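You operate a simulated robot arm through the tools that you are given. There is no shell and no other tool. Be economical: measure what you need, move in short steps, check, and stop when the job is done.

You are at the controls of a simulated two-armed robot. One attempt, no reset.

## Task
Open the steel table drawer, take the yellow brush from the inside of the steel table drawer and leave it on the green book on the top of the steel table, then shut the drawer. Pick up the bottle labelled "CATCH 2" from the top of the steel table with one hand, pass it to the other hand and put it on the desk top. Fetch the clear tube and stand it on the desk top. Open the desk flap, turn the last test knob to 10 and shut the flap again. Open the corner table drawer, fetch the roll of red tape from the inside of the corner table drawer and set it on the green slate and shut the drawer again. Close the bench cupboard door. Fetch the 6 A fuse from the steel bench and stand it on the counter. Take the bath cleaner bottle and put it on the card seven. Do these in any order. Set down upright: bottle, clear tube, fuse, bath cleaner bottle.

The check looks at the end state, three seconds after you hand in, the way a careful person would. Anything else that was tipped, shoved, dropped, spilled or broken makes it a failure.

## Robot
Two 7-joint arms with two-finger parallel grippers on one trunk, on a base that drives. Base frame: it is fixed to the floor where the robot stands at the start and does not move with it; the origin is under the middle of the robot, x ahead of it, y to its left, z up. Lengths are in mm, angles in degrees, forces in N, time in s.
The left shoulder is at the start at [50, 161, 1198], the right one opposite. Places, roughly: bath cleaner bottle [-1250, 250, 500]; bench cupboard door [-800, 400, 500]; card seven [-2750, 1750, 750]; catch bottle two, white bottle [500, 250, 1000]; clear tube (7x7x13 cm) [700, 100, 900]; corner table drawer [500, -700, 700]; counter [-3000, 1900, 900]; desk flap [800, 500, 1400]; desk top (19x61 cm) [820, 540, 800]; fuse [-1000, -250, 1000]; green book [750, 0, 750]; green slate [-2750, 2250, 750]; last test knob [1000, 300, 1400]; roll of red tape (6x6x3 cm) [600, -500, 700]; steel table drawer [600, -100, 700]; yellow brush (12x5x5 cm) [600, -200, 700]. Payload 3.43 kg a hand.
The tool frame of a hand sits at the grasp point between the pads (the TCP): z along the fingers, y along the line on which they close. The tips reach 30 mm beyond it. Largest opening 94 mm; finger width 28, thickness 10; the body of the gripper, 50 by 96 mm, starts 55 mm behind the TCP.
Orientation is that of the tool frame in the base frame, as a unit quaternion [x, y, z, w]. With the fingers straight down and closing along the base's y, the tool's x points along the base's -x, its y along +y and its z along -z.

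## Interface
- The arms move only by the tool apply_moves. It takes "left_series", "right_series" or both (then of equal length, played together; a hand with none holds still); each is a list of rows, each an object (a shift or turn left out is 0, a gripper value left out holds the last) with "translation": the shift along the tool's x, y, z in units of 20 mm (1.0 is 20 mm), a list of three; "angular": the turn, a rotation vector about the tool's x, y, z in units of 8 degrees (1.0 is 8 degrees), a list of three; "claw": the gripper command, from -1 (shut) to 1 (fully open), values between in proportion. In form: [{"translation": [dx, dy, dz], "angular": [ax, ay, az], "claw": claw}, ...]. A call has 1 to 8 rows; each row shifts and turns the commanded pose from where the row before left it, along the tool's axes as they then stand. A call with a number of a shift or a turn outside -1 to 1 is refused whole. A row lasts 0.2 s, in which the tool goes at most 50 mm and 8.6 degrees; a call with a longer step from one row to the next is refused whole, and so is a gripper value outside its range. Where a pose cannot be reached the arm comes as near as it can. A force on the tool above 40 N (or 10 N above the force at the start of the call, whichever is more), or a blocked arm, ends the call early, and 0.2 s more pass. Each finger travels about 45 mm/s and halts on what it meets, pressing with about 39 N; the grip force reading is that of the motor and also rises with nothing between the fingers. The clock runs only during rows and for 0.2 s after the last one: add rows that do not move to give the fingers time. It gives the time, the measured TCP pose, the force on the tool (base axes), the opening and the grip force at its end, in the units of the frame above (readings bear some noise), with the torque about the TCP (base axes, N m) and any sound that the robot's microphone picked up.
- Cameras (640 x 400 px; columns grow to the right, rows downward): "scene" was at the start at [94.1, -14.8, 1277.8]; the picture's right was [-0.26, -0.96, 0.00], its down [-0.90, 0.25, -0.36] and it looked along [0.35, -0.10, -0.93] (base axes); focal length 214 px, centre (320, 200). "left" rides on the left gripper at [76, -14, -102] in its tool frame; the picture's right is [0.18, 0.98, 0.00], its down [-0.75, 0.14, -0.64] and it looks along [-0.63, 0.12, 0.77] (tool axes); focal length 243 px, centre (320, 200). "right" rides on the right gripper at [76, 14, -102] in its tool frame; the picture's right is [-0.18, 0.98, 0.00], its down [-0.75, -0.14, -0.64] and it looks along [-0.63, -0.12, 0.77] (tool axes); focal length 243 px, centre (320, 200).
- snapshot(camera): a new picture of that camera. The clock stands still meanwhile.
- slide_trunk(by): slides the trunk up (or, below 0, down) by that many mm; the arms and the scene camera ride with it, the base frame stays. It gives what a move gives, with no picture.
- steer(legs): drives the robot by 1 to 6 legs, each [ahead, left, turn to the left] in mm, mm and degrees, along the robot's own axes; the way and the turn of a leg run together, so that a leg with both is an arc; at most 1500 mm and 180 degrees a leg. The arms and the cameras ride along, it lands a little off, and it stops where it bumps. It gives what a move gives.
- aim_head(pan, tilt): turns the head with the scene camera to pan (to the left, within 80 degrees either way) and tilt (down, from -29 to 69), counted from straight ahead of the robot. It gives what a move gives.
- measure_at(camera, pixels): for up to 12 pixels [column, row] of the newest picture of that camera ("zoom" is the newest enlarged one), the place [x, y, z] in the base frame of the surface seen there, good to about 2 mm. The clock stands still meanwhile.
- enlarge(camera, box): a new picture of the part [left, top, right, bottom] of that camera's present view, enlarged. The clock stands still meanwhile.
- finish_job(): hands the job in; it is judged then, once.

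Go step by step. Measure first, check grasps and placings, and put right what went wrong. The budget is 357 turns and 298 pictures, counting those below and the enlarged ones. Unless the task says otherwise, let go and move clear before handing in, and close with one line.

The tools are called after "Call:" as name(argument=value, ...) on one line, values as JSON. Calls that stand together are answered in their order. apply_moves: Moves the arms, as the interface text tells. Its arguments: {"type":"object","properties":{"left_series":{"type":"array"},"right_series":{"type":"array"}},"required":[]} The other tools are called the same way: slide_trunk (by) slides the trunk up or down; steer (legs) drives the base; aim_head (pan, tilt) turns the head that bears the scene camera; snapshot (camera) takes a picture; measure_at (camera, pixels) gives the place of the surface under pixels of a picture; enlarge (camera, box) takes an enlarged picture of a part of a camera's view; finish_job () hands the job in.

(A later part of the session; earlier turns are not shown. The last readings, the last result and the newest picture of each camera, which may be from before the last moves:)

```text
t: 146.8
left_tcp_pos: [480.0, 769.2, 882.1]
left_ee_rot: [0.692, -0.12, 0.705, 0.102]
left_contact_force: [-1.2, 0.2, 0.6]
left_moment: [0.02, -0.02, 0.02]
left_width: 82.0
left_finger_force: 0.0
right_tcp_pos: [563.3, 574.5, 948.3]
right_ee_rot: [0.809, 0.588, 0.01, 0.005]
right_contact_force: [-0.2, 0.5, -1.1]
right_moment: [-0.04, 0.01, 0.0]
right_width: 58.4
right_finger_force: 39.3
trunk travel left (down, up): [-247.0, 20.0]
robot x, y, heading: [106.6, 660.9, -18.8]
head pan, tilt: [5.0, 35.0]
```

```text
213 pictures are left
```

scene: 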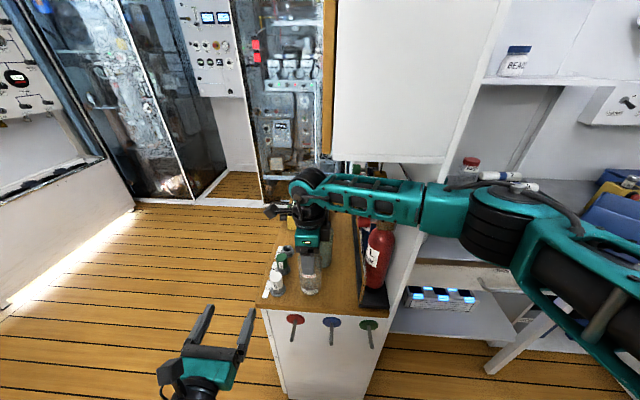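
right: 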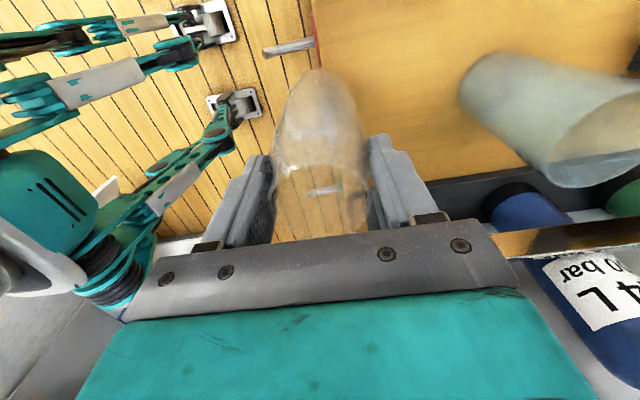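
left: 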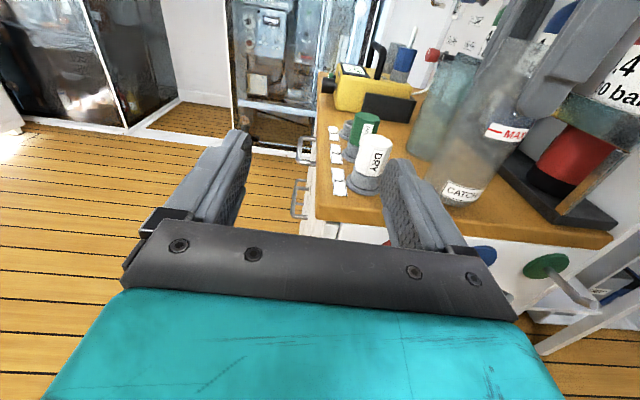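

Now at (563,574), good. Lower onto the desk.

Call:
apply_moves(right_series=[{"translation": [0, 0, 0.35]}, {"translation": [0, 0, 0.3]}, {}])

Call:
enlarge(camera="left", box=[330, 80, 600, 250])

Call:
snapshot(camera="right")

```text
t: 147.6
left_tcp_pos: [482.7, 771.0, 881.2]
left_ee_rot: [0.693, -0.118, 0.704, 0.102]
left_contact_force: [0.8, -0.1, 0.0]
left_moment: [0.05, 0.02, -0.02]
left_width: 82.2
left_finger_force: 0.1
right_tcp_pos: [566.9, 574.6, 934.8]
right_ee_rot: [0.809, 0.587, 0.009, 0.007]
right_contact_force: [0.6, -0.7, 2.3]
right_moment: [0.01, 0.08, 0.03]
right_width: 58.4
right_finger_force: 39.2
trunk travel left (down, up): [-247.0, 20.0]
robot x, y, heading: [102.6, 662.6, -18.5]
head pan, tilt: [5.0, 35.0]
```

```text
2.35 times, centred on (465, 165) of left
```

zoom: 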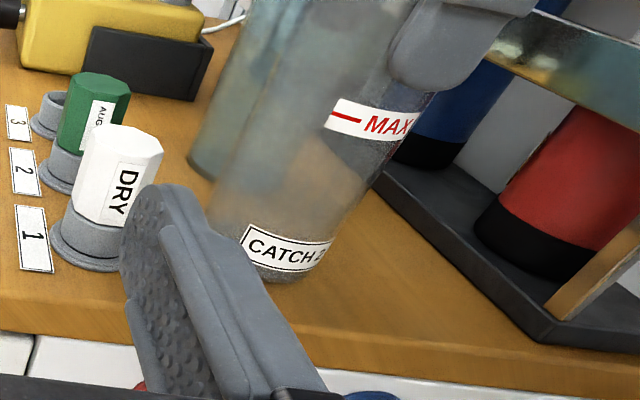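

```text
211 pictures are left
```

right: 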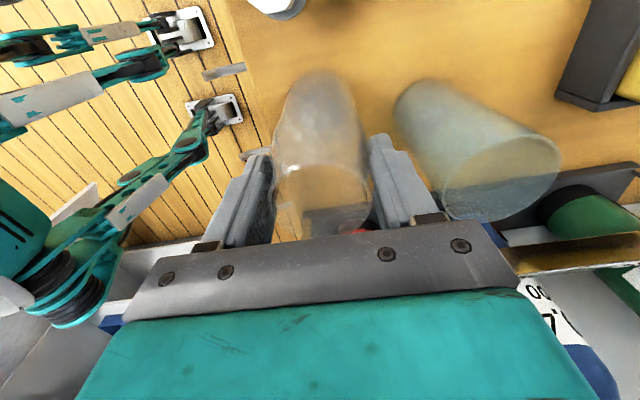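

Contact is felt (+2.3 N). Open slightly and lift straight up.

Call:
apply_moves(right_series=[{"claw": 0.4}, {"claw": 0.5}, {}, {"translation": [0, 0, -0.7]}, {"translation": [0, 0, -0.8]}, {"translation": [0, 0, -0.8]}, {"translation": [0, 0, -0.8]}, {"translation": [0, 0, -0.3]}])

Call:
snapshot(camera="right")

Call:
snapshot(camera="left")

```text
t: 149.6
left_tcp_pos: [483.5, 768.8, 881.4]
left_ee_rot: [0.694, -0.119, 0.702, 0.102]
left_contact_force: [0.0, -0.4, -0.6]
left_moment: [0.02, 0.01, -0.02]
left_width: 82.4
left_finger_force: 0.2
right_tcp_pos: [551.0, 585.2, 982.0]
right_ee_rot: [0.8, 0.6, -0.009, -0.006]
right_contact_force: [0.2, 0.0, -0.7]
right_moment: [-0.01, -0.03, 0.0]
right_width: 70.4
right_finger_force: 0.1
trunk travel left (down, up): [-247.0, 20.0]
robot x, y, heading: [103.4, 665.3, -18.6]
head pan, tilt: [5.0, 35.0]
stopped in row 8 (right hand): the arm was blocked; the commanded pose is now the measured one
```

```text
210 pictures are left
```

right: 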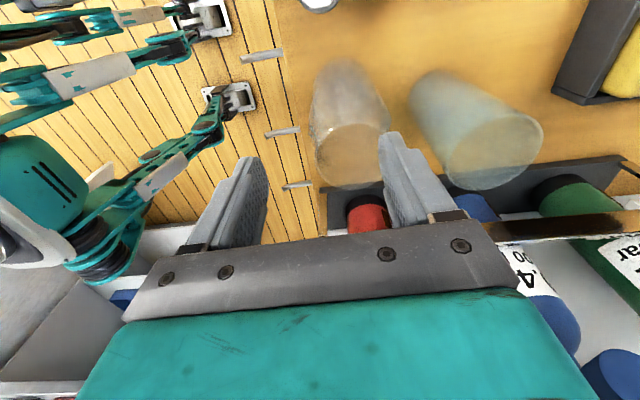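

```text
209 pictures are left
```

left: 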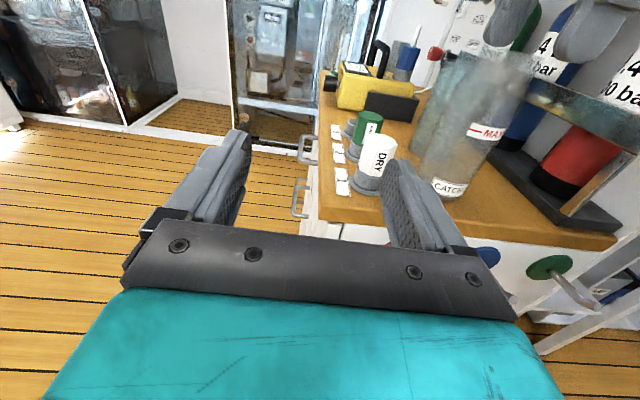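

CATCH 2 stands. The right arm was blocked on the way up, likely against the cabinet; I'll look at where it touches.

Call:
enlarge(camera="scene", box=[240, 100, 460, 320])

Call:
measure_at(camera="zoom", pixels=[[200, 130], [190, 165], [220, 155], [260, 175], [320, 185], [400, 190], [280, 100], [330, 110], [250, 120]])

```text
1.82 times, centred on (350, 210) of scene
```

zoom: 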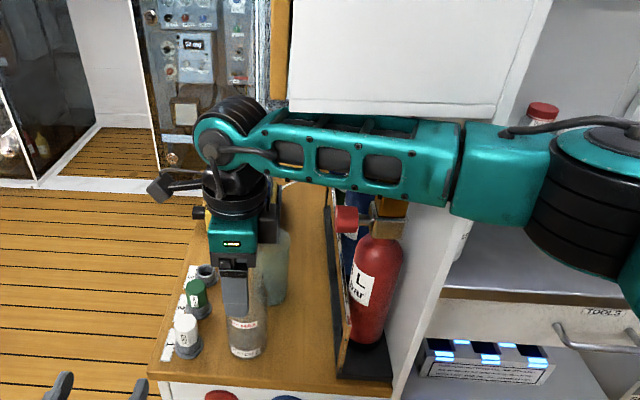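

```text
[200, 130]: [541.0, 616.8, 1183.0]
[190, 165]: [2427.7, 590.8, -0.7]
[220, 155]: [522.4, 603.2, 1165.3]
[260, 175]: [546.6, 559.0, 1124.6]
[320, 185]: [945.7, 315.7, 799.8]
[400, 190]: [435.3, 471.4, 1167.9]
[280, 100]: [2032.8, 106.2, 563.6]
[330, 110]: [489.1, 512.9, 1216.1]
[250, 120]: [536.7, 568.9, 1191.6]
```

The forearm sits just under the cabinet bottom (z 1216), so I can't go up. I'll open more, recentre ahead 12 mm, slide left off the bottle sideways, then back.

Call:
apply_moves(right_series=[{"claw": 0.8}, {}, {"translation": [0, 0.4, 0]}, {"translation": [0, 0.3, 0]}, {}])

Call:
snapshot(camera="right")

```text
t: 150.8
left_tcp_pos: [482.2, 767.2, 880.2]
left_ee_rot: [0.692, -0.121, 0.704, 0.101]
left_contact_force: [-0.4, -0.6, 0.7]
left_moment: [-0.01, 0.03, 0.01]
left_width: 82.5
left_finger_force: 0.0
right_tcp_pos: [562.8, 579.4, 980.4]
right_ee_rot: [0.801, 0.599, -0.007, -0.009]
right_contact_force: [-0.3, 0.3, 0.2]
right_moment: [-0.02, -0.02, 0.0]
right_width: 84.8
right_finger_force: 0.0
trunk travel left (down, up): [-247.0, 20.0]
robot x, y, heading: [104.2, 660.7, -18.7]
head pan, tilt: [5.0, 35.0]
```

```text
207 pictures are left
```

right: 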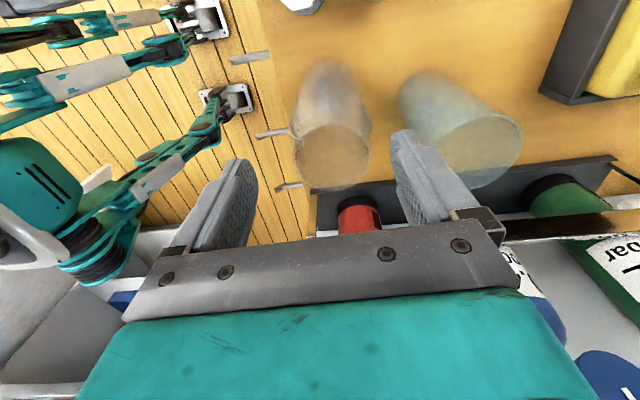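

The bottle is between the fingers with space on both sides. Slide left 80 mm.

Call:
apply_moves(right_series=[{"translation": [0.8, 0, 0]}, {"translation": [0.8, 0, 0]}, {"translation": [0.8, 0, 0]}, {"translation": [0.8, 0, 0]}, {"translation": [0.8, 0, 0]}])

Call:
snapshot(camera="right")

Call:
snapshot(camera="left")

```text
t: 152.0
left_tcp_pos: [491.1, 765.5, 876.4]
left_ee_rot: [0.698, -0.121, 0.698, 0.099]
left_contact_force: [-0.3, -0.1, 0.6]
left_moment: [0.02, 0.05, 0.01]
left_width: 82.1
left_finger_force: 0.1
right_tcp_pos: [601.9, 648.1, 977.1]
right_ee_rot: [0.803, 0.596, -0.008, -0.013]
right_contact_force: [-0.2, 0.2, 0.0]
right_moment: [0.0, 0.01, -0.03]
right_width: 84.7
right_finger_force: 0.1
trunk travel left (down, up): [-247.0, 20.0]
robot x, y, heading: [103.1, 659.5, -18.8]
head pan, tilt: [5.0, 35.0]
```

```text
206 pictures are left
```

right: 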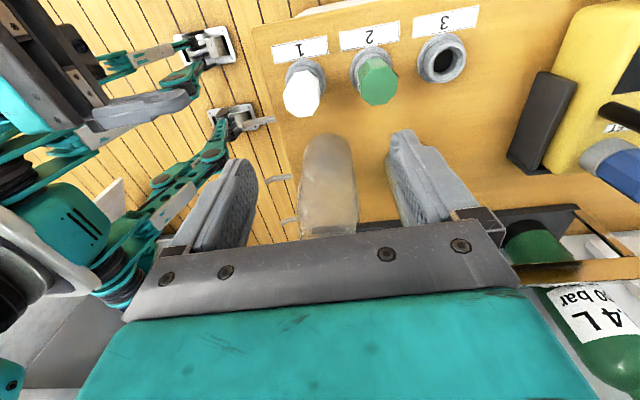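

```text
205 pictures are left
```

left: 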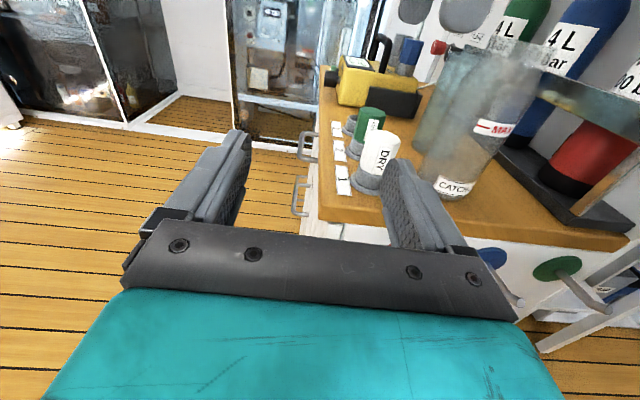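

Clear of the bottle; now move back 160 mm.

Call:
apply_moves(right_series=[{"translation": [0.3, -0.8, 0]}, {"translation": [0, -1, 0]}, {"translation": [0, -1, 0]}, {"translation": [0, -1, 0]}, {"translation": [0, -1, 0]}, {"translation": [0, -1, -0.5]}, {"translation": [0, -1, -0.5]}, {"translation": [0, -1, -0.5]}])

Call:
snapshot(camera="scene")

```text
t: 153.8
left_tcp_pos: [489.9, 764.7, 876.3]
left_ee_rot: [0.698, -0.122, 0.698, 0.1]
left_contact_force: [1.1, -0.1, -0.3]
left_moment: [0.04, 0.02, 0.0]
left_width: 82.1
left_finger_force: 0.2
right_tcp_pos: [452.0, 698.1, 1010.7]
right_ee_rot: [0.804, 0.594, -0.009, -0.012]
right_contact_force: [0.2, -0.1, 0.3]
right_moment: [0.0, 0.01, 0.02]
right_width: 84.3
right_finger_force: 0.0
trunk travel left (down, up): [-247.0, 20.0]
robot x, y, heading: [102.5, 659.6, -18.5]
head pan, tilt: [5.0, 35.0]
```

```text
204 pictures are left
```

scene: 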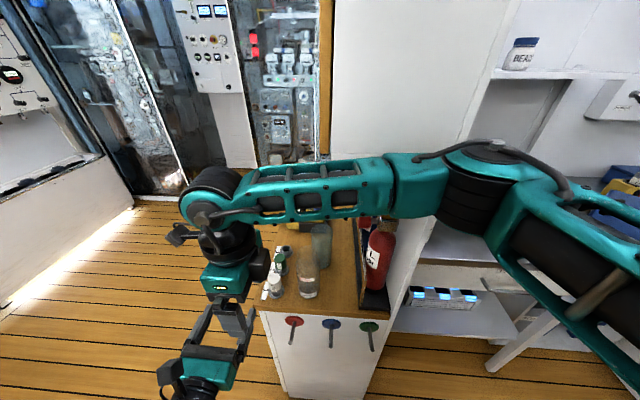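

Both items stand on the desk. Now back off and go round to the desk's left side to find the flap.

Call:
steer(legs=[[-180, 0, 0], [0, 560, 0]])

Call:
aim_head(pan=-20, tilt=10)

Call:
snapshot(camera="scene")

```text
t: 158.1
left_tcp_pos: [500.2, 1357.8, 876.2]
left_ee_rot: [0.699, -0.117, 0.699, 0.096]
left_contact_force: [0.0, 0.6, 0.7]
left_moment: [0.02, -0.04, 0.01]
left_width: 82.2
left_finger_force: 0.0
right_tcp_pos: [463.6, 1289.9, 1010.9]
right_ee_rot: [0.801, 0.599, -0.01, -0.011]
right_contact_force: [0.3, -0.5, 0.1]
right_moment: [0.03, 0.0, 0.0]
right_width: 84.7
right_finger_force: 0.0
trunk travel left (down, up): [-247.0, 20.0]
robot x, y, heading: [114.9, 1254.3, -18.2]
head pan, tilt: [5.0, 35.0]
```

```text
t: 159.0
left_tcp_pos: [501.1, 1356.5, 876.0]
left_ee_rot: [0.699, -0.12, 0.699, 0.098]
left_contact_force: [-0.5, 0.5, 0.6]
left_moment: [0.01, -0.02, -0.02]
left_width: 82.0
left_finger_force: 0.0
right_tcp_pos: [463.3, 1290.2, 1009.9]
right_ee_rot: [0.801, 0.598, -0.009, -0.013]
right_contact_force: [0.5, -0.3, 1.0]
right_moment: [0.0, 0.02, -0.01]
right_width: 84.8
right_finger_force: 0.1
trunk travel left (down, up): [-247.0, 20.0]
robot x, y, heading: [114.8, 1251.2, -18.3]
head pan, tilt: [-20.0, 10.0]
```

```text
203 pictures are left
```

scene: 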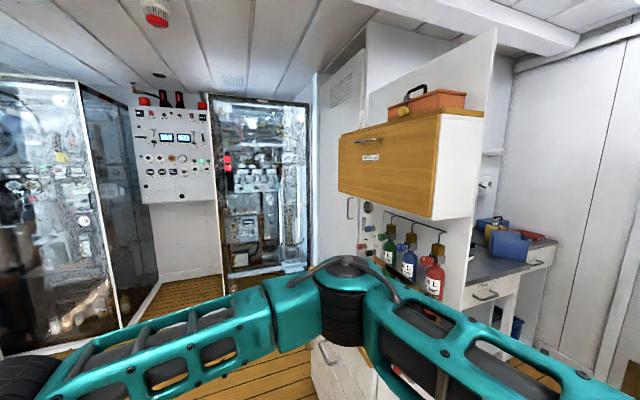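

The wooden flap with a handle near its top is at (390,165). Zoom and measure.

Call:
enlarge(camera="scene", box=[310, 80, 500, 280])

Call:
measure_at(camera="scene", pixels=[[341, 135], [436, 122], [433, 215], [341, 187], [358, 142], [378, 138], [368, 139], [370, 158], [390, 170], [445, 217], [370, 207], [350, 208]])

```text
2.00 times, centred on (405, 180) of scene
```

zoom: 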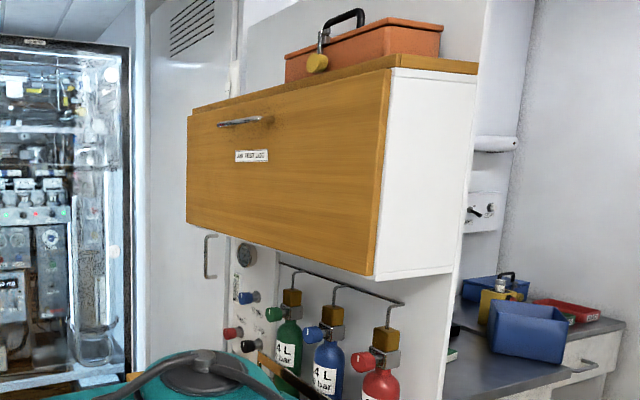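

```text
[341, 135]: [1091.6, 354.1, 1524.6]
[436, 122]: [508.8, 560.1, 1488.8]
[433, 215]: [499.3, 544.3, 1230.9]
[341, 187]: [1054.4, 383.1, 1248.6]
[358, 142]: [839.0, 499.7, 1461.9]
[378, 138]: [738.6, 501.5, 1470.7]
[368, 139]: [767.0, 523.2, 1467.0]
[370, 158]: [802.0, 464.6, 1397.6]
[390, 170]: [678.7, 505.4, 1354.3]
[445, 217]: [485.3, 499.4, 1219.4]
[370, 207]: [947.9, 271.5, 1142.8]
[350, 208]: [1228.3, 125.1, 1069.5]
```

The flap is a drop-down front at t≈690 with a handle at z≈1466. I'll drive round to face it (heading -108), turning the right hand horizontal on the way.

Call:
apply_moves(right_series=[{"translation": [0, 0, -0.5], "angular": [-1, 0, 0]}, {"translation": [0, 0, -0.5], "angular": [-1, 0, 0]}, {"angular": [-1, 0, 0]}, {"angular": [-1, 0, 0]}, {"angular": [-1, 0, 0]}, {"angular": [-1, 0, 0]}, {"angular": [-1, 0, 0]}, {"angular": [-1, 0, 0]}])

Call:
apply_moves(right_series=[{"angular": [-1, 0, 0]}, {"angular": [-1, 0, 0]}, {"angular": [-1, 0, 0]}, {"angular": [-0.25, 0, 0]}, {"translation": [0, 1, 0]}, {"translation": [0, 1, 0]}, {"translation": [0, 1, 0]}, {"translation": [0, 1, 0]}])

Call:
slide_trunk(by=20)

Call:
steer(legs=[[0, 0, -90], [0, 500, 0], [0, 450, 0]])

Call:
aim_head(pan=0, tilt=5)

Call:
snapshot(camera="scene")

```text
t: 160.8
left_tcp_pos: [500.1, 1357.1, 877.4]
left_ee_rot: [0.699, -0.119, 0.699, 0.097]
left_contact_force: [-0.3, -1.2, -0.7]
left_moment: [-0.03, -0.01, -0.02]
left_width: 82.5
left_finger_force: 0.1
right_tcp_pos: [461.0, 1290.8, 1029.9]
right_ee_rot: [0.684, 0.514, 0.31, 0.414]
right_contact_force: [-0.3, -0.3, -0.6]
right_moment: [0.02, 0.01, 0.01]
right_width: 84.3
right_finger_force: 0.0
trunk travel left (down, up): [-247.0, 20.0]
robot x, y, heading: [119.4, 1252.5, -18.1]
head pan, tilt: [-20.0, 10.0]
```

```text
t: 162.6
left_tcp_pos: [500.1, 1356.6, 876.2]
left_ee_rot: [0.698, -0.12, 0.699, 0.097]
left_contact_force: [1.6, -0.1, 0.4]
left_moment: [-0.01, 0.01, 0.0]
left_width: 82.1
left_finger_force: 0.0
right_tcp_pos: [528.5, 1243.9, 1108.7]
right_ee_rot: [0.574, 0.43, 0.416, 0.559]
right_contact_force: [0.2, -1.0, 0.5]
right_moment: [-0.02, 0.01, 0.03]
right_width: 84.7
right_finger_force: 0.1
right hand out of reach, approached as far as the arm can: row 1, 2, 3, 4
trunk travel left (down, up): [-247.0, 20.0]
robot x, y, heading: [117.5, 1248.9, -18.4]
head pan, tilt: [-20.0, 10.0]
```

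```text
t: 163.3
left_tcp_pos: [501.1, 1356.9, 895.9]
left_ee_rot: [0.699, -0.12, 0.699, 0.096]
left_contact_force: [0.1, 0.2, -0.2]
left_moment: [-0.03, -0.01, 0.0]
left_width: 82.4
left_finger_force: 0.1
right_tcp_pos: [527.3, 1243.5, 1129.6]
right_ee_rot: [0.576, 0.429, 0.416, 0.557]
right_contact_force: [0.0, 0.4, -0.1]
right_moment: [0.01, 0.0, -0.01]
right_width: 84.4
right_finger_force: 0.0
trunk travel left (down, up): [-267.0, 0.0]
robot x, y, heading: [116.2, 1251.1, -18.2]
head pan, tilt: [-20.0, 10.0]
```

```text
t: 172.2
left_tcp_pos: [1142.6, 604.8, 895.6]
left_ee_rot: [-0.421, 0.57, -0.436, -0.554]
left_contact_force: [-0.2, 0.3, -0.2]
left_moment: [0.01, -0.02, 0.02]
left_width: 82.4
left_finger_force: 0.0
right_tcp_pos: [1029.3, 575.2, 1129.0]
right_ee_rot: [0.712, -0.089, -0.087, 0.691]
right_contact_force: [-0.7, -0.2, -0.6]
right_moment: [0.01, -0.03, -0.02]
right_width: 84.4
right_finger_force: 0.1
trunk travel left (down, up): [-267.0, 0.0]
robot x, y, heading: [1019.9, 986.2, -105.7]
head pan, tilt: [-20.0, 10.0]
```

```text
t: 173.1
left_tcp_pos: [1141.7, 604.6, 895.1]
left_ee_rot: [-0.421, 0.57, -0.436, -0.555]
left_contact_force: [-0.6, 0.1, 0.6]
left_moment: [0.01, 0.01, 0.0]
left_width: 82.1
left_finger_force: 0.0
right_tcp_pos: [1029.4, 574.6, 1128.3]
right_ee_rot: [0.713, -0.088, -0.087, 0.69]
right_contact_force: [0.0, 0.7, 0.3]
right_moment: [0.03, 0.01, 0.01]
right_width: 84.6
right_finger_force: 0.0
trunk travel left (down, up): [-267.0, 0.0]
robot x, y, heading: [1021.9, 985.5, -106.0]
head pan, tilt: [0.0, 5.0]
```

```text
201 pictures are left
```

scene: 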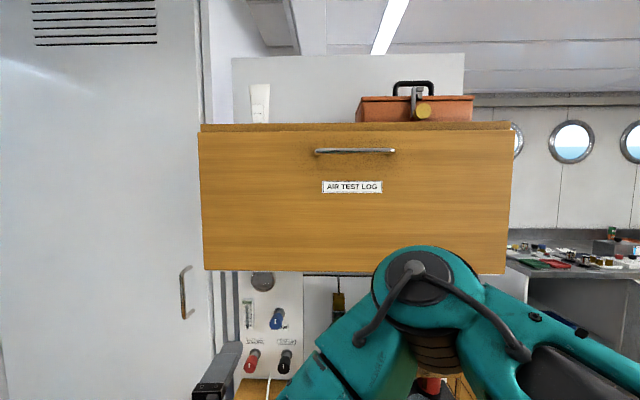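

The flap ("AIR TEST LOG") is squarely ahead, its handle at (355,151). Measuring.

Call:
measure_at(camera="scene", pixels=[[318, 152], [340, 151], [355, 151], [370, 151], [393, 151], [352, 200], [205, 265], [505, 270], [205, 135], [505, 132], [260, 285], [250, 98]])

```text
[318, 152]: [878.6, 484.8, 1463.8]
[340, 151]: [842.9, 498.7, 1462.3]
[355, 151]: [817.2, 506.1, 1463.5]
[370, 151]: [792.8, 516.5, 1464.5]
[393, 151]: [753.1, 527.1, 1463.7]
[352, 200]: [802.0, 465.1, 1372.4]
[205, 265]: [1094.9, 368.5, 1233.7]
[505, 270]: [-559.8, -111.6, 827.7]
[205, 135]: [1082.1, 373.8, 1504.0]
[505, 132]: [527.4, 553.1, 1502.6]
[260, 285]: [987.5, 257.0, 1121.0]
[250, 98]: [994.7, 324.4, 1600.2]
```

Align heading by -2.4° and raise the right hand.

Call:
steer(legs=[[0, 0, -2.4]])

Call:
apply_moves(right_series=[{"translation": [0, 1, -0.5], "claw": 1}, {"translation": [0, 1, -0.5]}, {"translation": [0, 1, -0.5]}, {"translation": [0, 1, -0.5]}, {"translation": [0, 1, -0.3]}, {"translation": [0, 1, 0]}, {"translation": [0, 1, 0]}, {"translation": [0, 1, 0]}])

Call:
apply_moves(right_series=[{"translation": [-0.5, 1, 0]}, {"translation": [-0.5, 1, 0]}, {"translation": [-0.5, 1, 0]}, {"translation": [-0.5, 1, 0]}, {"translation": [-0.5, 1, 0]}, {"translation": [-0.5, 1, 0]}, {"translation": [-0.5, 1, 0]}, {"translation": [-0.5, 1, 0]}])

```text
t: 173.9
left_tcp_pos: [1126.6, 600.6, 896.0]
left_ee_rot: [-0.409, 0.579, -0.425, -0.563]
left_contact_force: [-0.6, 0.5, -0.7]
left_moment: [0.01, 0.0, -0.01]
left_width: 82.2
left_finger_force: 0.0
right_tcp_pos: [1012.0, 573.8, 1128.9]
right_ee_rot: [0.711, -0.104, -0.102, 0.688]
right_contact_force: [-0.3, -0.3, 0.4]
right_moment: [0.04, 0.01, 0.05]
right_width: 84.5
right_finger_force: 0.1
trunk travel left (down, up): [-267.0, 0.0]
robot x, y, heading: [1021.9, 986.8, -108.1]
head pan, tilt: [0.0, 5.0]
```

```text
t: 175.7
left_tcp_pos: [1126.3, 600.1, 896.3]
left_ee_rot: [-0.409, 0.579, -0.425, -0.563]
left_contact_force: [0.7, -0.3, 0.4]
left_moment: [0.02, -0.01, 0.01]
left_width: 82.6
left_finger_force: 0.1
right_tcp_pos: [1025.3, 615.0, 1290.5]
right_ee_rot: [0.71, -0.104, -0.101, 0.689]
right_contact_force: [-0.1, 0.6, -0.1]
right_moment: [0.0, -0.01, 0.0]
right_width: 94.2
right_finger_force: 0.1
trunk travel left (down, up): [-267.0, 0.0]
robot x, y, heading: [1023.5, 986.8, -108.7]
head pan, tilt: [0.0, 5.0]
```

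```text
t: 177.5
left_tcp_pos: [1125.4, 601.8, 896.4]
left_ee_rot: [-0.409, 0.579, -0.424, -0.564]
left_contact_force: [0.3, -0.1, -0.3]
left_moment: [0.02, 0.01, 0.04]
left_width: 82.1
left_finger_force: 0.1
right_tcp_pos: [944.6, 633.0, 1449.4]
right_ee_rot: [0.711, -0.105, -0.101, 0.688]
right_contact_force: [-0.8, -1.0, 0.6]
right_moment: [-0.01, 0.01, 0.02]
right_width: 93.9
right_finger_force: 0.0
trunk travel left (down, up): [-267.0, 0.0]
robot x, y, heading: [1018.4, 984.6, -108.2]
head pan, tilt: [0.0, 5.0]
```

Now line up with the bar centre (817,507,1463) and go forward.

Call:
apply_moves(right_series=[{"translation": [-0.86, 0.2, 0.5]}, {"translation": [-0.86, 0.2, 0.5]}, {"translation": [-0.86, 0.2, 0.5]}, {"translation": [-0.86, 0.2, 0.5]}, {"translation": [-0.86, 0.15, 0.5]}, {"translation": [0, 0, 1]}, {"translation": [0, 0, 1]}, {"translation": [0, 0, 1]}])

Call:
snapshot(camera="right")

Call:
snapshot(camera="scene")

```text
t: 179.3
left_tcp_pos: [1125.0, 601.3, 896.2]
left_ee_rot: [-0.41, 0.578, -0.425, -0.563]
left_contact_force: [-0.5, -0.7, 0.4]
left_moment: [-0.03, -0.01, 0.01]
left_width: 82.1
left_finger_force: 0.0
right_tcp_pos: [832.8, 550.3, 1465.6]
right_ee_rot: [0.71, -0.104, -0.102, 0.689]
right_contact_force: [-0.6, -0.3, -0.2]
right_moment: [0.05, -0.01, -0.03]
right_width: 94.0
right_finger_force: 0.2
trunk travel left (down, up): [-267.0, 0.0]
robot x, y, heading: [1021.1, 984.7, -108.4]
head pan, tilt: [0.0, 5.0]
```

```text
200 pictures are left
```

right: 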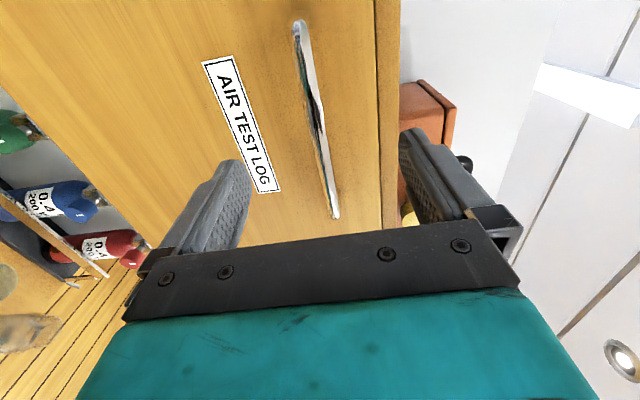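

```text
199 pictures are left
```

scene: 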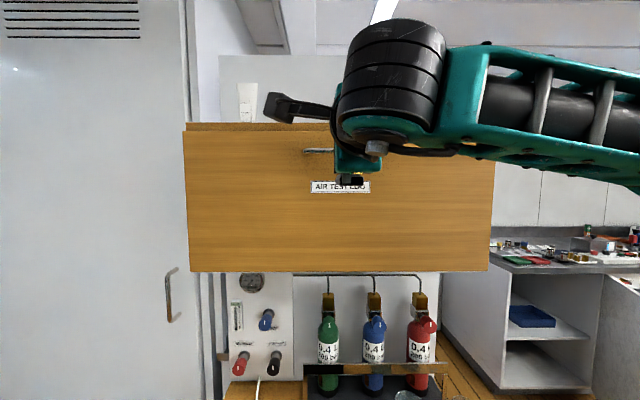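

The bar is between the fingers. Forward 40 and close.

Call:
apply_moves(right_series=[{"translation": [0, 0, 1]}, {"translation": [0, 0, 1]}, {"claw": -1}, {}, {}, {}, {}, {}])

```text
t: 181.1
left_tcp_pos: [1126.3, 601.3, 895.4]
left_ee_rot: [-0.41, 0.578, -0.425, -0.563]
left_contact_force: [0.3, -0.7, -0.1]
left_moment: [0.01, -0.01, 0.0]
left_width: 82.4
left_finger_force: 0.1
right_tcp_pos: [821.6, 513.8, 1464.6]
right_ee_rot: [0.71, -0.104, -0.101, 0.689]
right_contact_force: [0.3, -0.8, 3.3]
right_moment: [-0.09, -0.06, 0.02]
right_width: 11.9
right_finger_force: 38.3
trunk travel left (down, up): [-267.0, 0.0]
robot x, y, heading: [1021.7, 984.7, -108.3]
head pan, tilt: [0.0, 5.0]
```

Grip on. Pull along the hinge arc (hinge near t 690, z 1233) for about 32°.

Call:
apply_moves(right_series=[{"translation": [0, -0.2, -0.8]}, {"translation": [0, -0.25, -0.785]}, {"translation": [0, -0.31, -0.765]}, {"translation": [0, -0.36, -0.75]}, {"translation": [0, -0.41, -0.715]}, {"translation": [0, -0.46, -0.685]}, {"translation": [0, -0.51, -0.665]}, {"translation": [0, -0.55, -0.62]}])

Call:
snapshot(camera="scene")

```text
t: 182.9
left_tcp_pos: [1125.7, 600.1, 894.9]
left_ee_rot: [-0.41, 0.578, -0.424, -0.564]
left_contact_force: [0.1, -0.5, -0.3]
left_moment: [0.0, 0.05, -0.02]
left_width: 82.1
left_finger_force: 0.1
right_tcp_pos: [857.6, 624.6, 1406.0]
right_ee_rot: [0.711, -0.102, -0.101, 0.688]
right_contact_force: [9.1, -1.2, -1.4]
right_moment: [-0.35, -0.79, 0.57]
right_width: 11.7
right_finger_force: 45.0
trunk travel left (down, up): [-267.0, 0.0]
robot x, y, heading: [1016.7, 983.3, -108.5]
head pan, tilt: [0.0, 5.0]
```

```text
198 pictures are left
```

scene: 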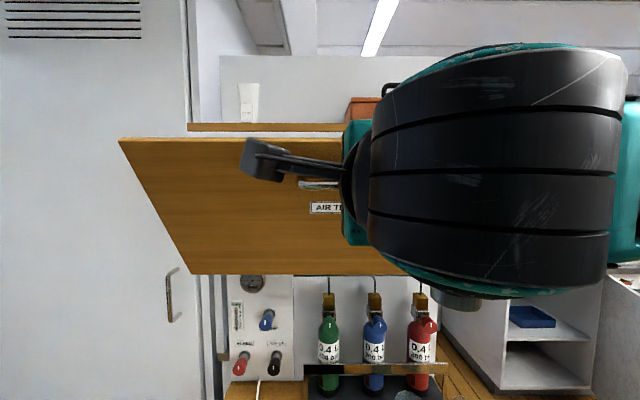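

The flap tips down smoothly. Continue along the arc.

Call:
apply_moves(right_series=[{"translation": [0, -0.59, -0.58]}, {"translation": [0, -0.64, -0.54]}, {"translation": [0, -0.67, -0.495]}, {"translation": [0, -0.7, -0.45]}, {"translation": [0, -0.725, -0.4]}, {"translation": [0, -0.75, -0.35]}, {"translation": [0, -0.775, -0.295]}, {"translation": [0, -0.79, -0.245]}])

Call:
snapshot(camera="scene")

```text
t: 184.7
left_tcp_pos: [1123.1, 602.6, 899.1]
left_ee_rot: [-0.407, 0.579, -0.427, -0.563]
left_contact_force: [-1.3, -0.5, -0.4]
left_moment: [0.01, -0.02, 0.05]
left_width: 82.3
left_finger_force: 0.1
right_tcp_pos: [880.5, 684.2, 1304.1]
right_ee_rot: [0.709, -0.109, -0.105, 0.689]
right_contact_force: [-23.2, 28.5, 2.5]
right_moment: [-0.4, -1.09, -0.42]
right_width: 10.9
right_finger_force: 44.7
right hand out of reach, approached as far as the arm can: row 7, 8
trunk travel left (down, up): [-267.0, 0.0]
robot x, y, heading: [1021.7, 985.4, -108.4]
head pan, tilt: [0.0, 5.0]
```

```text
197 pictures are left
```

scene: 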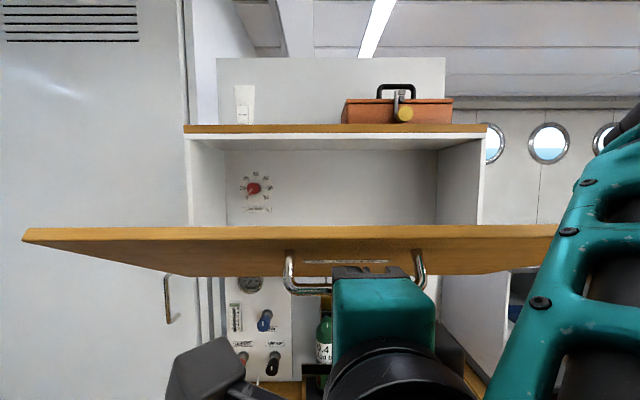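

A red knob with a dial is inside at (254,188). The arm is cramped, so I'll finish lowering the flap by lowering the trunk.

Call:
slide_trunk(by=-100)

Call:
snapshot(camera="scene")

```text
t: 185.2
left_tcp_pos: [1124.9, 604.4, 875.2]
left_ee_rot: [-0.407, 0.578, -0.426, -0.565]
left_contact_force: [0.2, -0.2, -0.3]
left_moment: [-0.01, -0.01, 0.03]
left_width: 82.4
left_finger_force: 0.2
right_tcp_pos: [884.1, 687.2, 1282.8]
right_ee_rot: [0.705, -0.108, -0.105, 0.693]
right_contact_force: [-6.0, 30.2, 1.3]
right_moment: [-0.24, -0.73, -0.44]
right_width: 11.8
right_finger_force: 44.9
trunk travel left (down, up): [-245.0, 22.0]
robot x, y, heading: [1018.2, 987.8, -108.7]
head pan, tilt: [0.0, 5.0]
stopped: the force on the tool passed its limit (the readings are from after the stop); the commanded pose is now the measured one
```

```text
196 pictures are left
```

scene: 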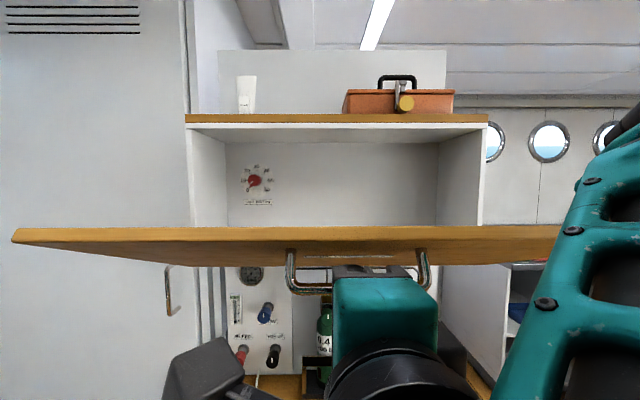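

Ease the sideways force and continue down in small steps.

Call:
apply_moves(right_series=[{"translation": [0, -0.3, -0.2]}, {"translation": [0, -0.5, -0.1]}, {"translation": [0, -0.5, -0.05]}, {"translation": [0, -0.5, 0]}, {"translation": [0, -0.5, 0]}, {"translation": [0, -0.5, 0]}])

```text
t: 185.7
left_tcp_pos: [1123.0, 604.3, 876.2]
left_ee_rot: [-0.408, 0.578, -0.426, -0.564]
left_contact_force: [0.7, 0.7, 0.0]
left_moment: [0.01, 0.01, 0.03]
left_width: 82.4
left_finger_force: 0.1
right_tcp_pos: [884.9, 687.7, 1276.9]
right_ee_rot: [0.704, -0.111, -0.108, 0.693]
right_contact_force: [-8.8, 25.0, 0.7]
right_moment: [-0.25, -0.85, -0.54]
right_width: 11.8
right_finger_force: 45.3
right hand out of reach, approached as far as the arm can: row 1, 2
trunk travel left (down, up): [-245.0, 22.0]
robot x, y, heading: [1024.3, 986.9, -108.3]
head pan, tilt: [0.0, 5.0]
stopped in row 2 (right hand): the force on the tool passed its limit (the readings are from after the stop); the commanded pose is now the measured one
```

I'll open the fingers partly so the bar can move freely between them and see whether the flap stays up.

Call:
apply_moves(right_series=[{"claw": -0.4}, {}, {}])

Call:
snapshot(camera="scene")

Call:
snapshot(camera="right")

```text
t: 186.5
left_tcp_pos: [1126.2, 601.0, 875.6]
left_ee_rot: [-0.409, 0.579, -0.425, -0.563]
left_contact_force: [0.2, -0.1, 0.5]
left_moment: [0.01, 0.0, -0.02]
left_width: 82.6
left_finger_force: 0.1
right_tcp_pos: [889.6, 681.1, 1275.2]
right_ee_rot: [0.708, -0.109, -0.107, 0.69]
right_contact_force: [3.1, -2.0, -6.6]
right_moment: [0.08, -0.07, 0.07]
right_width: 28.3
right_finger_force: 0.2
trunk travel left (down, up): [-245.0, 22.0]
robot x, y, heading: [1020.5, 984.0, -108.3]
head pan, tilt: [0.0, 5.0]
```

```text
195 pictures are left
```

scene: 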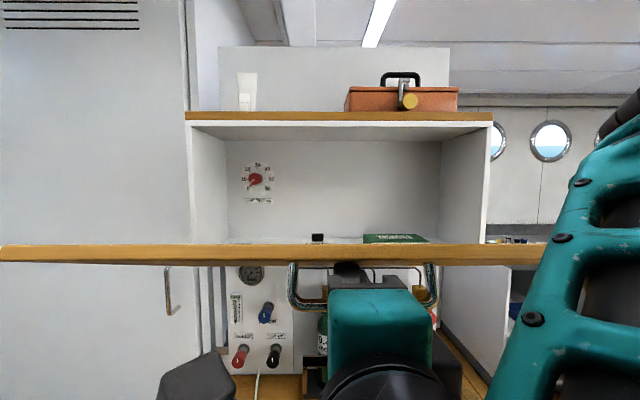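

```text
194 pictures are left
```

right: 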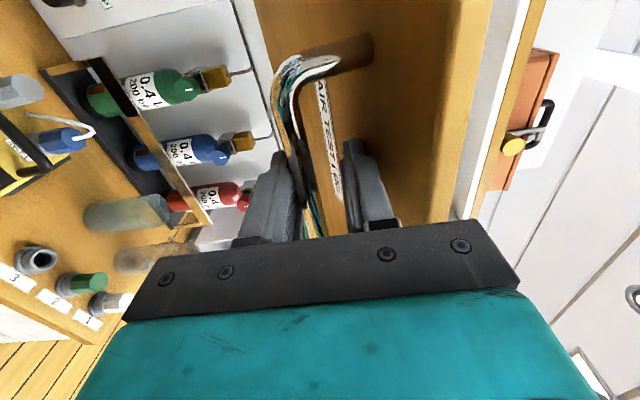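

The flap now rests on the lower finger, nearly level. Lower the trunk until it rests on its own stop.

Call:
slide_trunk(by=-70)

Call:
snapshot(camera="scene")

Call:
snapshot(camera="right")

```text
t: 187.6
left_tcp_pos: [1125.7, 600.8, 804.6]
left_ee_rot: [-0.408, 0.58, -0.424, -0.563]
left_contact_force: [0.4, 0.7, 0.1]
left_moment: [-0.04, 0.01, -0.01]
left_width: 82.1
left_finger_force: 0.0
right_tcp_pos: [888.4, 681.8, 1205.7]
right_ee_rot: [0.708, -0.108, -0.107, 0.69]
right_contact_force: [-0.6, -2.0, -5.0]
right_moment: [0.0, -0.04, 0.01]
right_width: 31.3
right_finger_force: 2.7
trunk travel left (down, up): [-175.0, 92.0]
robot x, y, heading: [1019.2, 986.9, -108.8]
head pan, tilt: [0.0, 5.0]
```

```text
193 pictures are left
```

scene: 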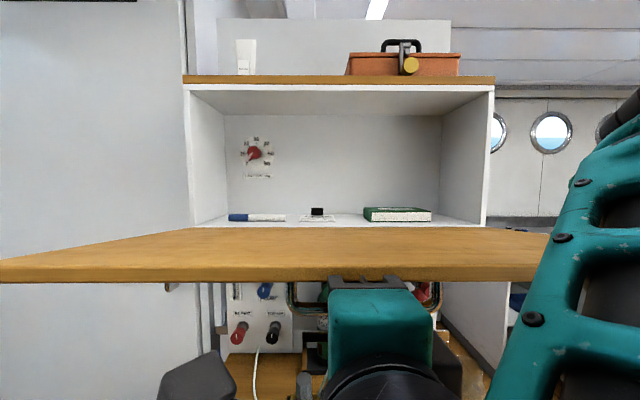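

```text
192 pictures are left
```

right: 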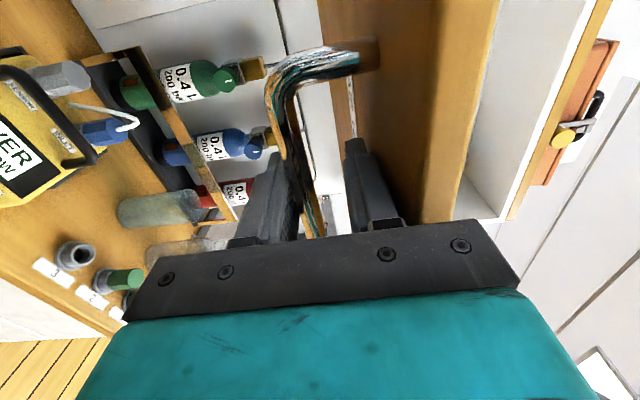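

Lower 15 more.

Call:
slide_trunk(by=-15)

Call:
apply_moves(right_series=[{"claw": 0.2}, {}, {}])

Call:
snapshot(camera="scene")

Call:
snapshot(camera="right")

```text
t: 188.2
left_tcp_pos: [1125.8, 600.4, 790.1]
left_ee_rot: [-0.409, 0.578, -0.424, -0.564]
left_contact_force: [-1.1, -1.2, -1.0]
left_moment: [0.0, 0.01, -0.02]
left_width: 82.3
left_finger_force: 0.0
right_tcp_pos: [889.1, 682.3, 1191.1]
right_ee_rot: [0.707, -0.109, -0.107, 0.69]
right_contact_force: [-0.8, -2.1, -5.3]
right_moment: [-0.07, -0.07, 0.02]
right_width: 31.3
right_finger_force: 2.8
trunk travel left (down, up): [-160.0, 107.0]
robot x, y, heading: [1022.8, 986.8, -108.6]
head pan, tilt: [0.0, 5.0]
```

```text
t: 189.0
left_tcp_pos: [1125.0, 602.1, 788.8]
left_ee_rot: [-0.41, 0.578, -0.425, -0.563]
left_contact_force: [-0.6, -0.8, -0.3]
left_moment: [0.01, 0.01, -0.05]
left_width: 82.1
left_finger_force: 0.0
right_tcp_pos: [889.9, 682.4, 1191.5]
right_ee_rot: [0.708, -0.109, -0.107, 0.69]
right_contact_force: [-1.1, -1.0, -5.3]
right_moment: [-0.01, -0.12, 0.0]
right_width: 53.2
right_finger_force: 0.1
trunk travel left (down, up): [-160.0, 107.0]
robot x, y, heading: [1021.4, 987.8, -108.5]
head pan, tilt: [0.0, 5.0]
```

```text
191 pictures are left
```

scene: 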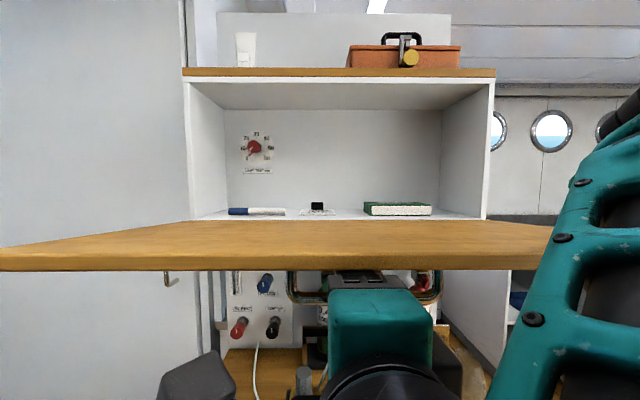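

```text
190 pictures are left
```

right: 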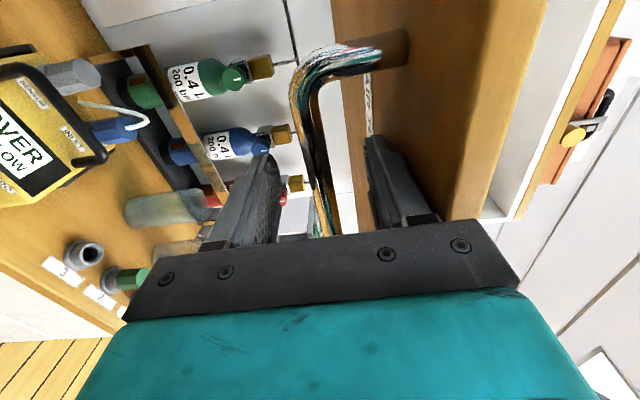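

A constant 5 N remains: the flap may still rest on the upper finger. I'll measure the flap's slope.

Call:
measure_at(camera="scene", pixels=[[100, 245], [100, 262], [230, 228], [400, 228], [450, 245], [255, 148], [247, 152], [258, 170], [320, 208], [255, 160]])

```text
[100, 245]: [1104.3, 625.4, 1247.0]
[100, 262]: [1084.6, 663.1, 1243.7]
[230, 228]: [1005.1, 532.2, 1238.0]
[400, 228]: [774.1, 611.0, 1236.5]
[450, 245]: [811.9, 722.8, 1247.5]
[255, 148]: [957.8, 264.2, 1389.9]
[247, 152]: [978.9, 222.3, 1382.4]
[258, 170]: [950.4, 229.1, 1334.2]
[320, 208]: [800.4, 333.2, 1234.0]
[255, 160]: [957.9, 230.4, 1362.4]
```

The flap is still about 4° above level. Lower 18 more.

Call:
slide_trunk(by=-18)

Call:
snapshot(camera="scene")

Call:
measure_at(camera="scene", pixels=[[100, 240], [230, 220], [400, 220], [450, 240]])

```text
t: 189.6
left_tcp_pos: [1125.0, 600.2, 771.9]
left_ee_rot: [-0.408, 0.579, -0.424, -0.564]
left_contact_force: [-0.1, -0.4, 0.4]
left_moment: [0.0, -0.01, 0.02]
left_width: 82.6
left_finger_force: 0.1
right_tcp_pos: [887.8, 682.4, 1171.9]
right_ee_rot: [0.706, -0.109, -0.108, 0.691]
right_contact_force: [1.0, 0.1, -3.9]
right_moment: [-0.25, 0.01, -0.02]
right_width: 53.4
right_finger_force: 0.1
trunk travel left (down, up): [-142.0, 125.0]
robot x, y, heading: [1020.9, 988.6, -108.6]
head pan, tilt: [0.0, 5.0]
```

```text
189 pictures are left
```

scene: 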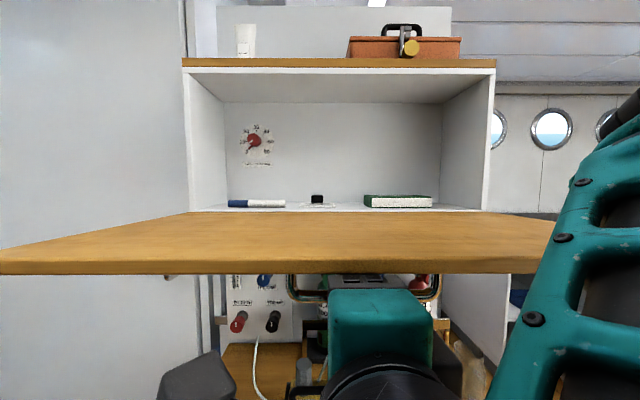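

```text
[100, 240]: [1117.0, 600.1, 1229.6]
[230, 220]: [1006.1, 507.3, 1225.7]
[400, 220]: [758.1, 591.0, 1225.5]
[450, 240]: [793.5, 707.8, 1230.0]
```

Call:
slide_trunk(by=-12)

Call:
snapshot(camera="scene")

Call:
measure_at(camera="scene", pixels=[[100, 240], [230, 220], [400, 220], [450, 240]])

```text
t: 190.2
left_tcp_pos: [1124.7, 600.8, 758.9]
left_ee_rot: [-0.409, 0.579, -0.425, -0.563]
left_contact_force: [0.0, -0.6, -0.2]
left_moment: [-0.01, 0.0, 0.03]
left_width: 82.2
left_finger_force: 0.1
right_tcp_pos: [889.6, 682.2, 1162.3]
right_ee_rot: [0.707, -0.109, -0.108, 0.691]
right_contact_force: [0.6, -0.3, 0.1]
right_moment: [0.02, 0.0, -0.01]
right_width: 56.1
right_finger_force: 0.0
trunk travel left (down, up): [-130.0, 137.0]
robot x, y, heading: [1019.8, 985.7, -108.8]
head pan, tilt: [0.0, 5.0]
```

```text
188 pictures are left
```

scene: 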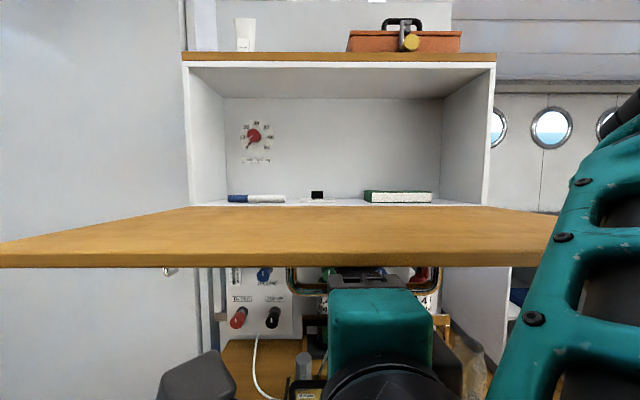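

```text
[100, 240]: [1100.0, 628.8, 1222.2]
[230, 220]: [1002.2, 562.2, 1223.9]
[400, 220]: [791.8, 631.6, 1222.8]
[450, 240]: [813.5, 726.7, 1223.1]
```

The flap is level (z 1223) on its own stop and the hand is free. Back the base away 130 mm and look at the knob.

Call:
steer(legs=[[-130, 0, 0]])

Call:
slide_trunk(by=137)

Call:
snapshot(camera="scene")

Call:
enlarge(camera="scene", box=[220, 130, 310, 210])

```text
t: 191.5
left_tcp_pos: [1165.3, 722.7, 759.1]
left_ee_rot: [-0.408, 0.579, -0.425, -0.564]
left_contact_force: [-1.1, 1.1, -0.3]
left_moment: [0.01, 0.0, 0.02]
left_width: 82.4
left_finger_force: 0.1
right_tcp_pos: [929.1, 805.7, 1162.0]
right_ee_rot: [0.706, -0.109, -0.108, 0.691]
right_contact_force: [0.1, -0.2, 0.6]
right_moment: [0.01, 0.02, 0.02]
right_width: 56.3
right_finger_force: 0.1
trunk travel left (down, up): [-130.0, 137.0]
robot x, y, heading: [1063.7, 1106.4, -108.7]
head pan, tilt: [0.0, 5.0]
```

```text
t: 193.2
left_tcp_pos: [1165.2, 722.9, 896.0]
left_ee_rot: [-0.408, 0.579, -0.425, -0.563]
left_contact_force: [-0.7, 1.0, -0.4]
left_moment: [-0.01, -0.04, -0.02]
left_width: 82.3
left_finger_force: 0.1
right_tcp_pos: [928.8, 805.0, 1297.3]
right_ee_rot: [0.707, -0.11, -0.108, 0.69]
right_contact_force: [0.4, -0.5, -0.5]
right_moment: [0.0, -0.01, 0.03]
right_width: 56.2
right_finger_force: 0.0
trunk travel left (down, up): [-267.0, 0.0]
robot x, y, heading: [1063.7, 1112.0, -108.7]
head pan, tilt: [0.0, 5.0]
```

```text
187 pictures are left
```

scene: 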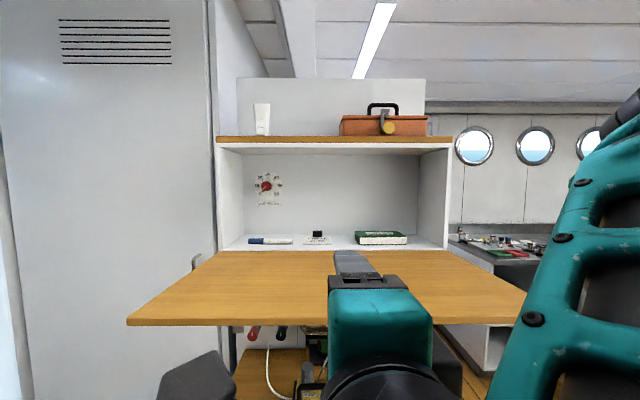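

```text
5.00 times, centred on (265, 170) of scene
```

zoom: 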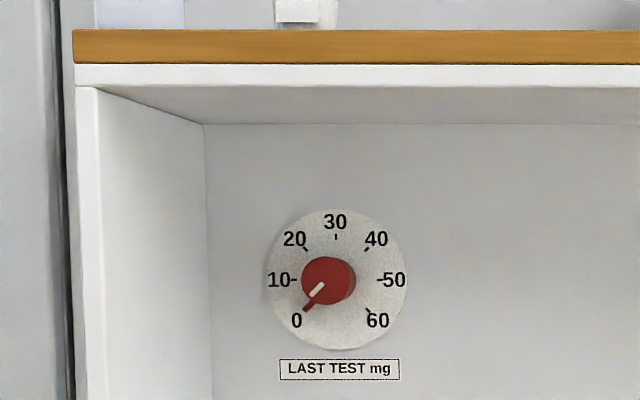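

The dial reads "LAST TEST mg", pointer at 0 (lower left); 10 is directly left: a 45° clockwise turn. Measure the knob.

Call:
measure_at(camera="zoom", pixels=[[320, 275], [330, 290], [304, 280], [350, 280], [328, 258], [326, 304], [275, 300], [395, 300], [336, 225], [306, 308], [340, 345], [200, 250]])

```text
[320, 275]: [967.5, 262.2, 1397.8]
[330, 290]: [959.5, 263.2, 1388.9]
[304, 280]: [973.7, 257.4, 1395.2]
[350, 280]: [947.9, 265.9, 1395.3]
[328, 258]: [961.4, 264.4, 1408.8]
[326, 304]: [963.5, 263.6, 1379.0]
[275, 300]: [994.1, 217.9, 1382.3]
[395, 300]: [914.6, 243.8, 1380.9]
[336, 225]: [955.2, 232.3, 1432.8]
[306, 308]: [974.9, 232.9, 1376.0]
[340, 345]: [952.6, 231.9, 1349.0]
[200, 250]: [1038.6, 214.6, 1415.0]
```

Before reaching in with the left hand, measure the tall grey door at left (100,200) to know my room.

Call:
measure_at(camera="scene", pixels=[[100, 200], [205, 200], [215, 250], [133, 318], [240, 245], [20, 250]])

Call:
apply_moves(left_series=[{"angular": [0, 0, 1], "translation": [0.5, 0, -1]}, {"angular": [0, 0, 1], "translation": [0.5, -0.2, -1]}, {"angular": [0, 0, 1], "translation": [0.5, -0.4, -1]}, {"translation": [0.8, -0.5, 0]}, {"translation": [0.8, -0.5, 0]}, {"translation": [0.8, -0.5, 0]}, {"translation": [0.8, -0.5, 0]}, {"translation": [0.8, -0.5, 0]}])

```text
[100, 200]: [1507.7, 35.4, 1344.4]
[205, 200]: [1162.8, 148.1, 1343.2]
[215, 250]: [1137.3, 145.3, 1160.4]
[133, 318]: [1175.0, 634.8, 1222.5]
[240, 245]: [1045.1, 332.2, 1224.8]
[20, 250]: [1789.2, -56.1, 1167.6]
```

```text
t: 194.9
left_tcp_pos: [1200.4, 774.3, 1017.8]
left_ee_rot: [-0.278, 0.651, -0.533, -0.464]
left_contact_force: [0.5, -0.2, 0.2]
left_moment: [0.02, -0.01, 0.02]
left_width: 82.2
left_finger_force: 0.1
left hand out of reach, approached as far as the arm can: row 8
right_tcp_pos: [928.4, 805.1, 1297.5]
right_ee_rot: [0.707, -0.109, -0.108, 0.69]
right_contact_force: [-0.2, 0.1, -0.5]
right_moment: [-0.01, 0.01, 0.01]
right_width: 56.4
right_finger_force: 0.0
trunk travel left (down, up): [-267.0, 0.0]
robot x, y, heading: [1057.9, 1109.0, -108.5]
head pan, tilt: [0.0, 5.0]
```

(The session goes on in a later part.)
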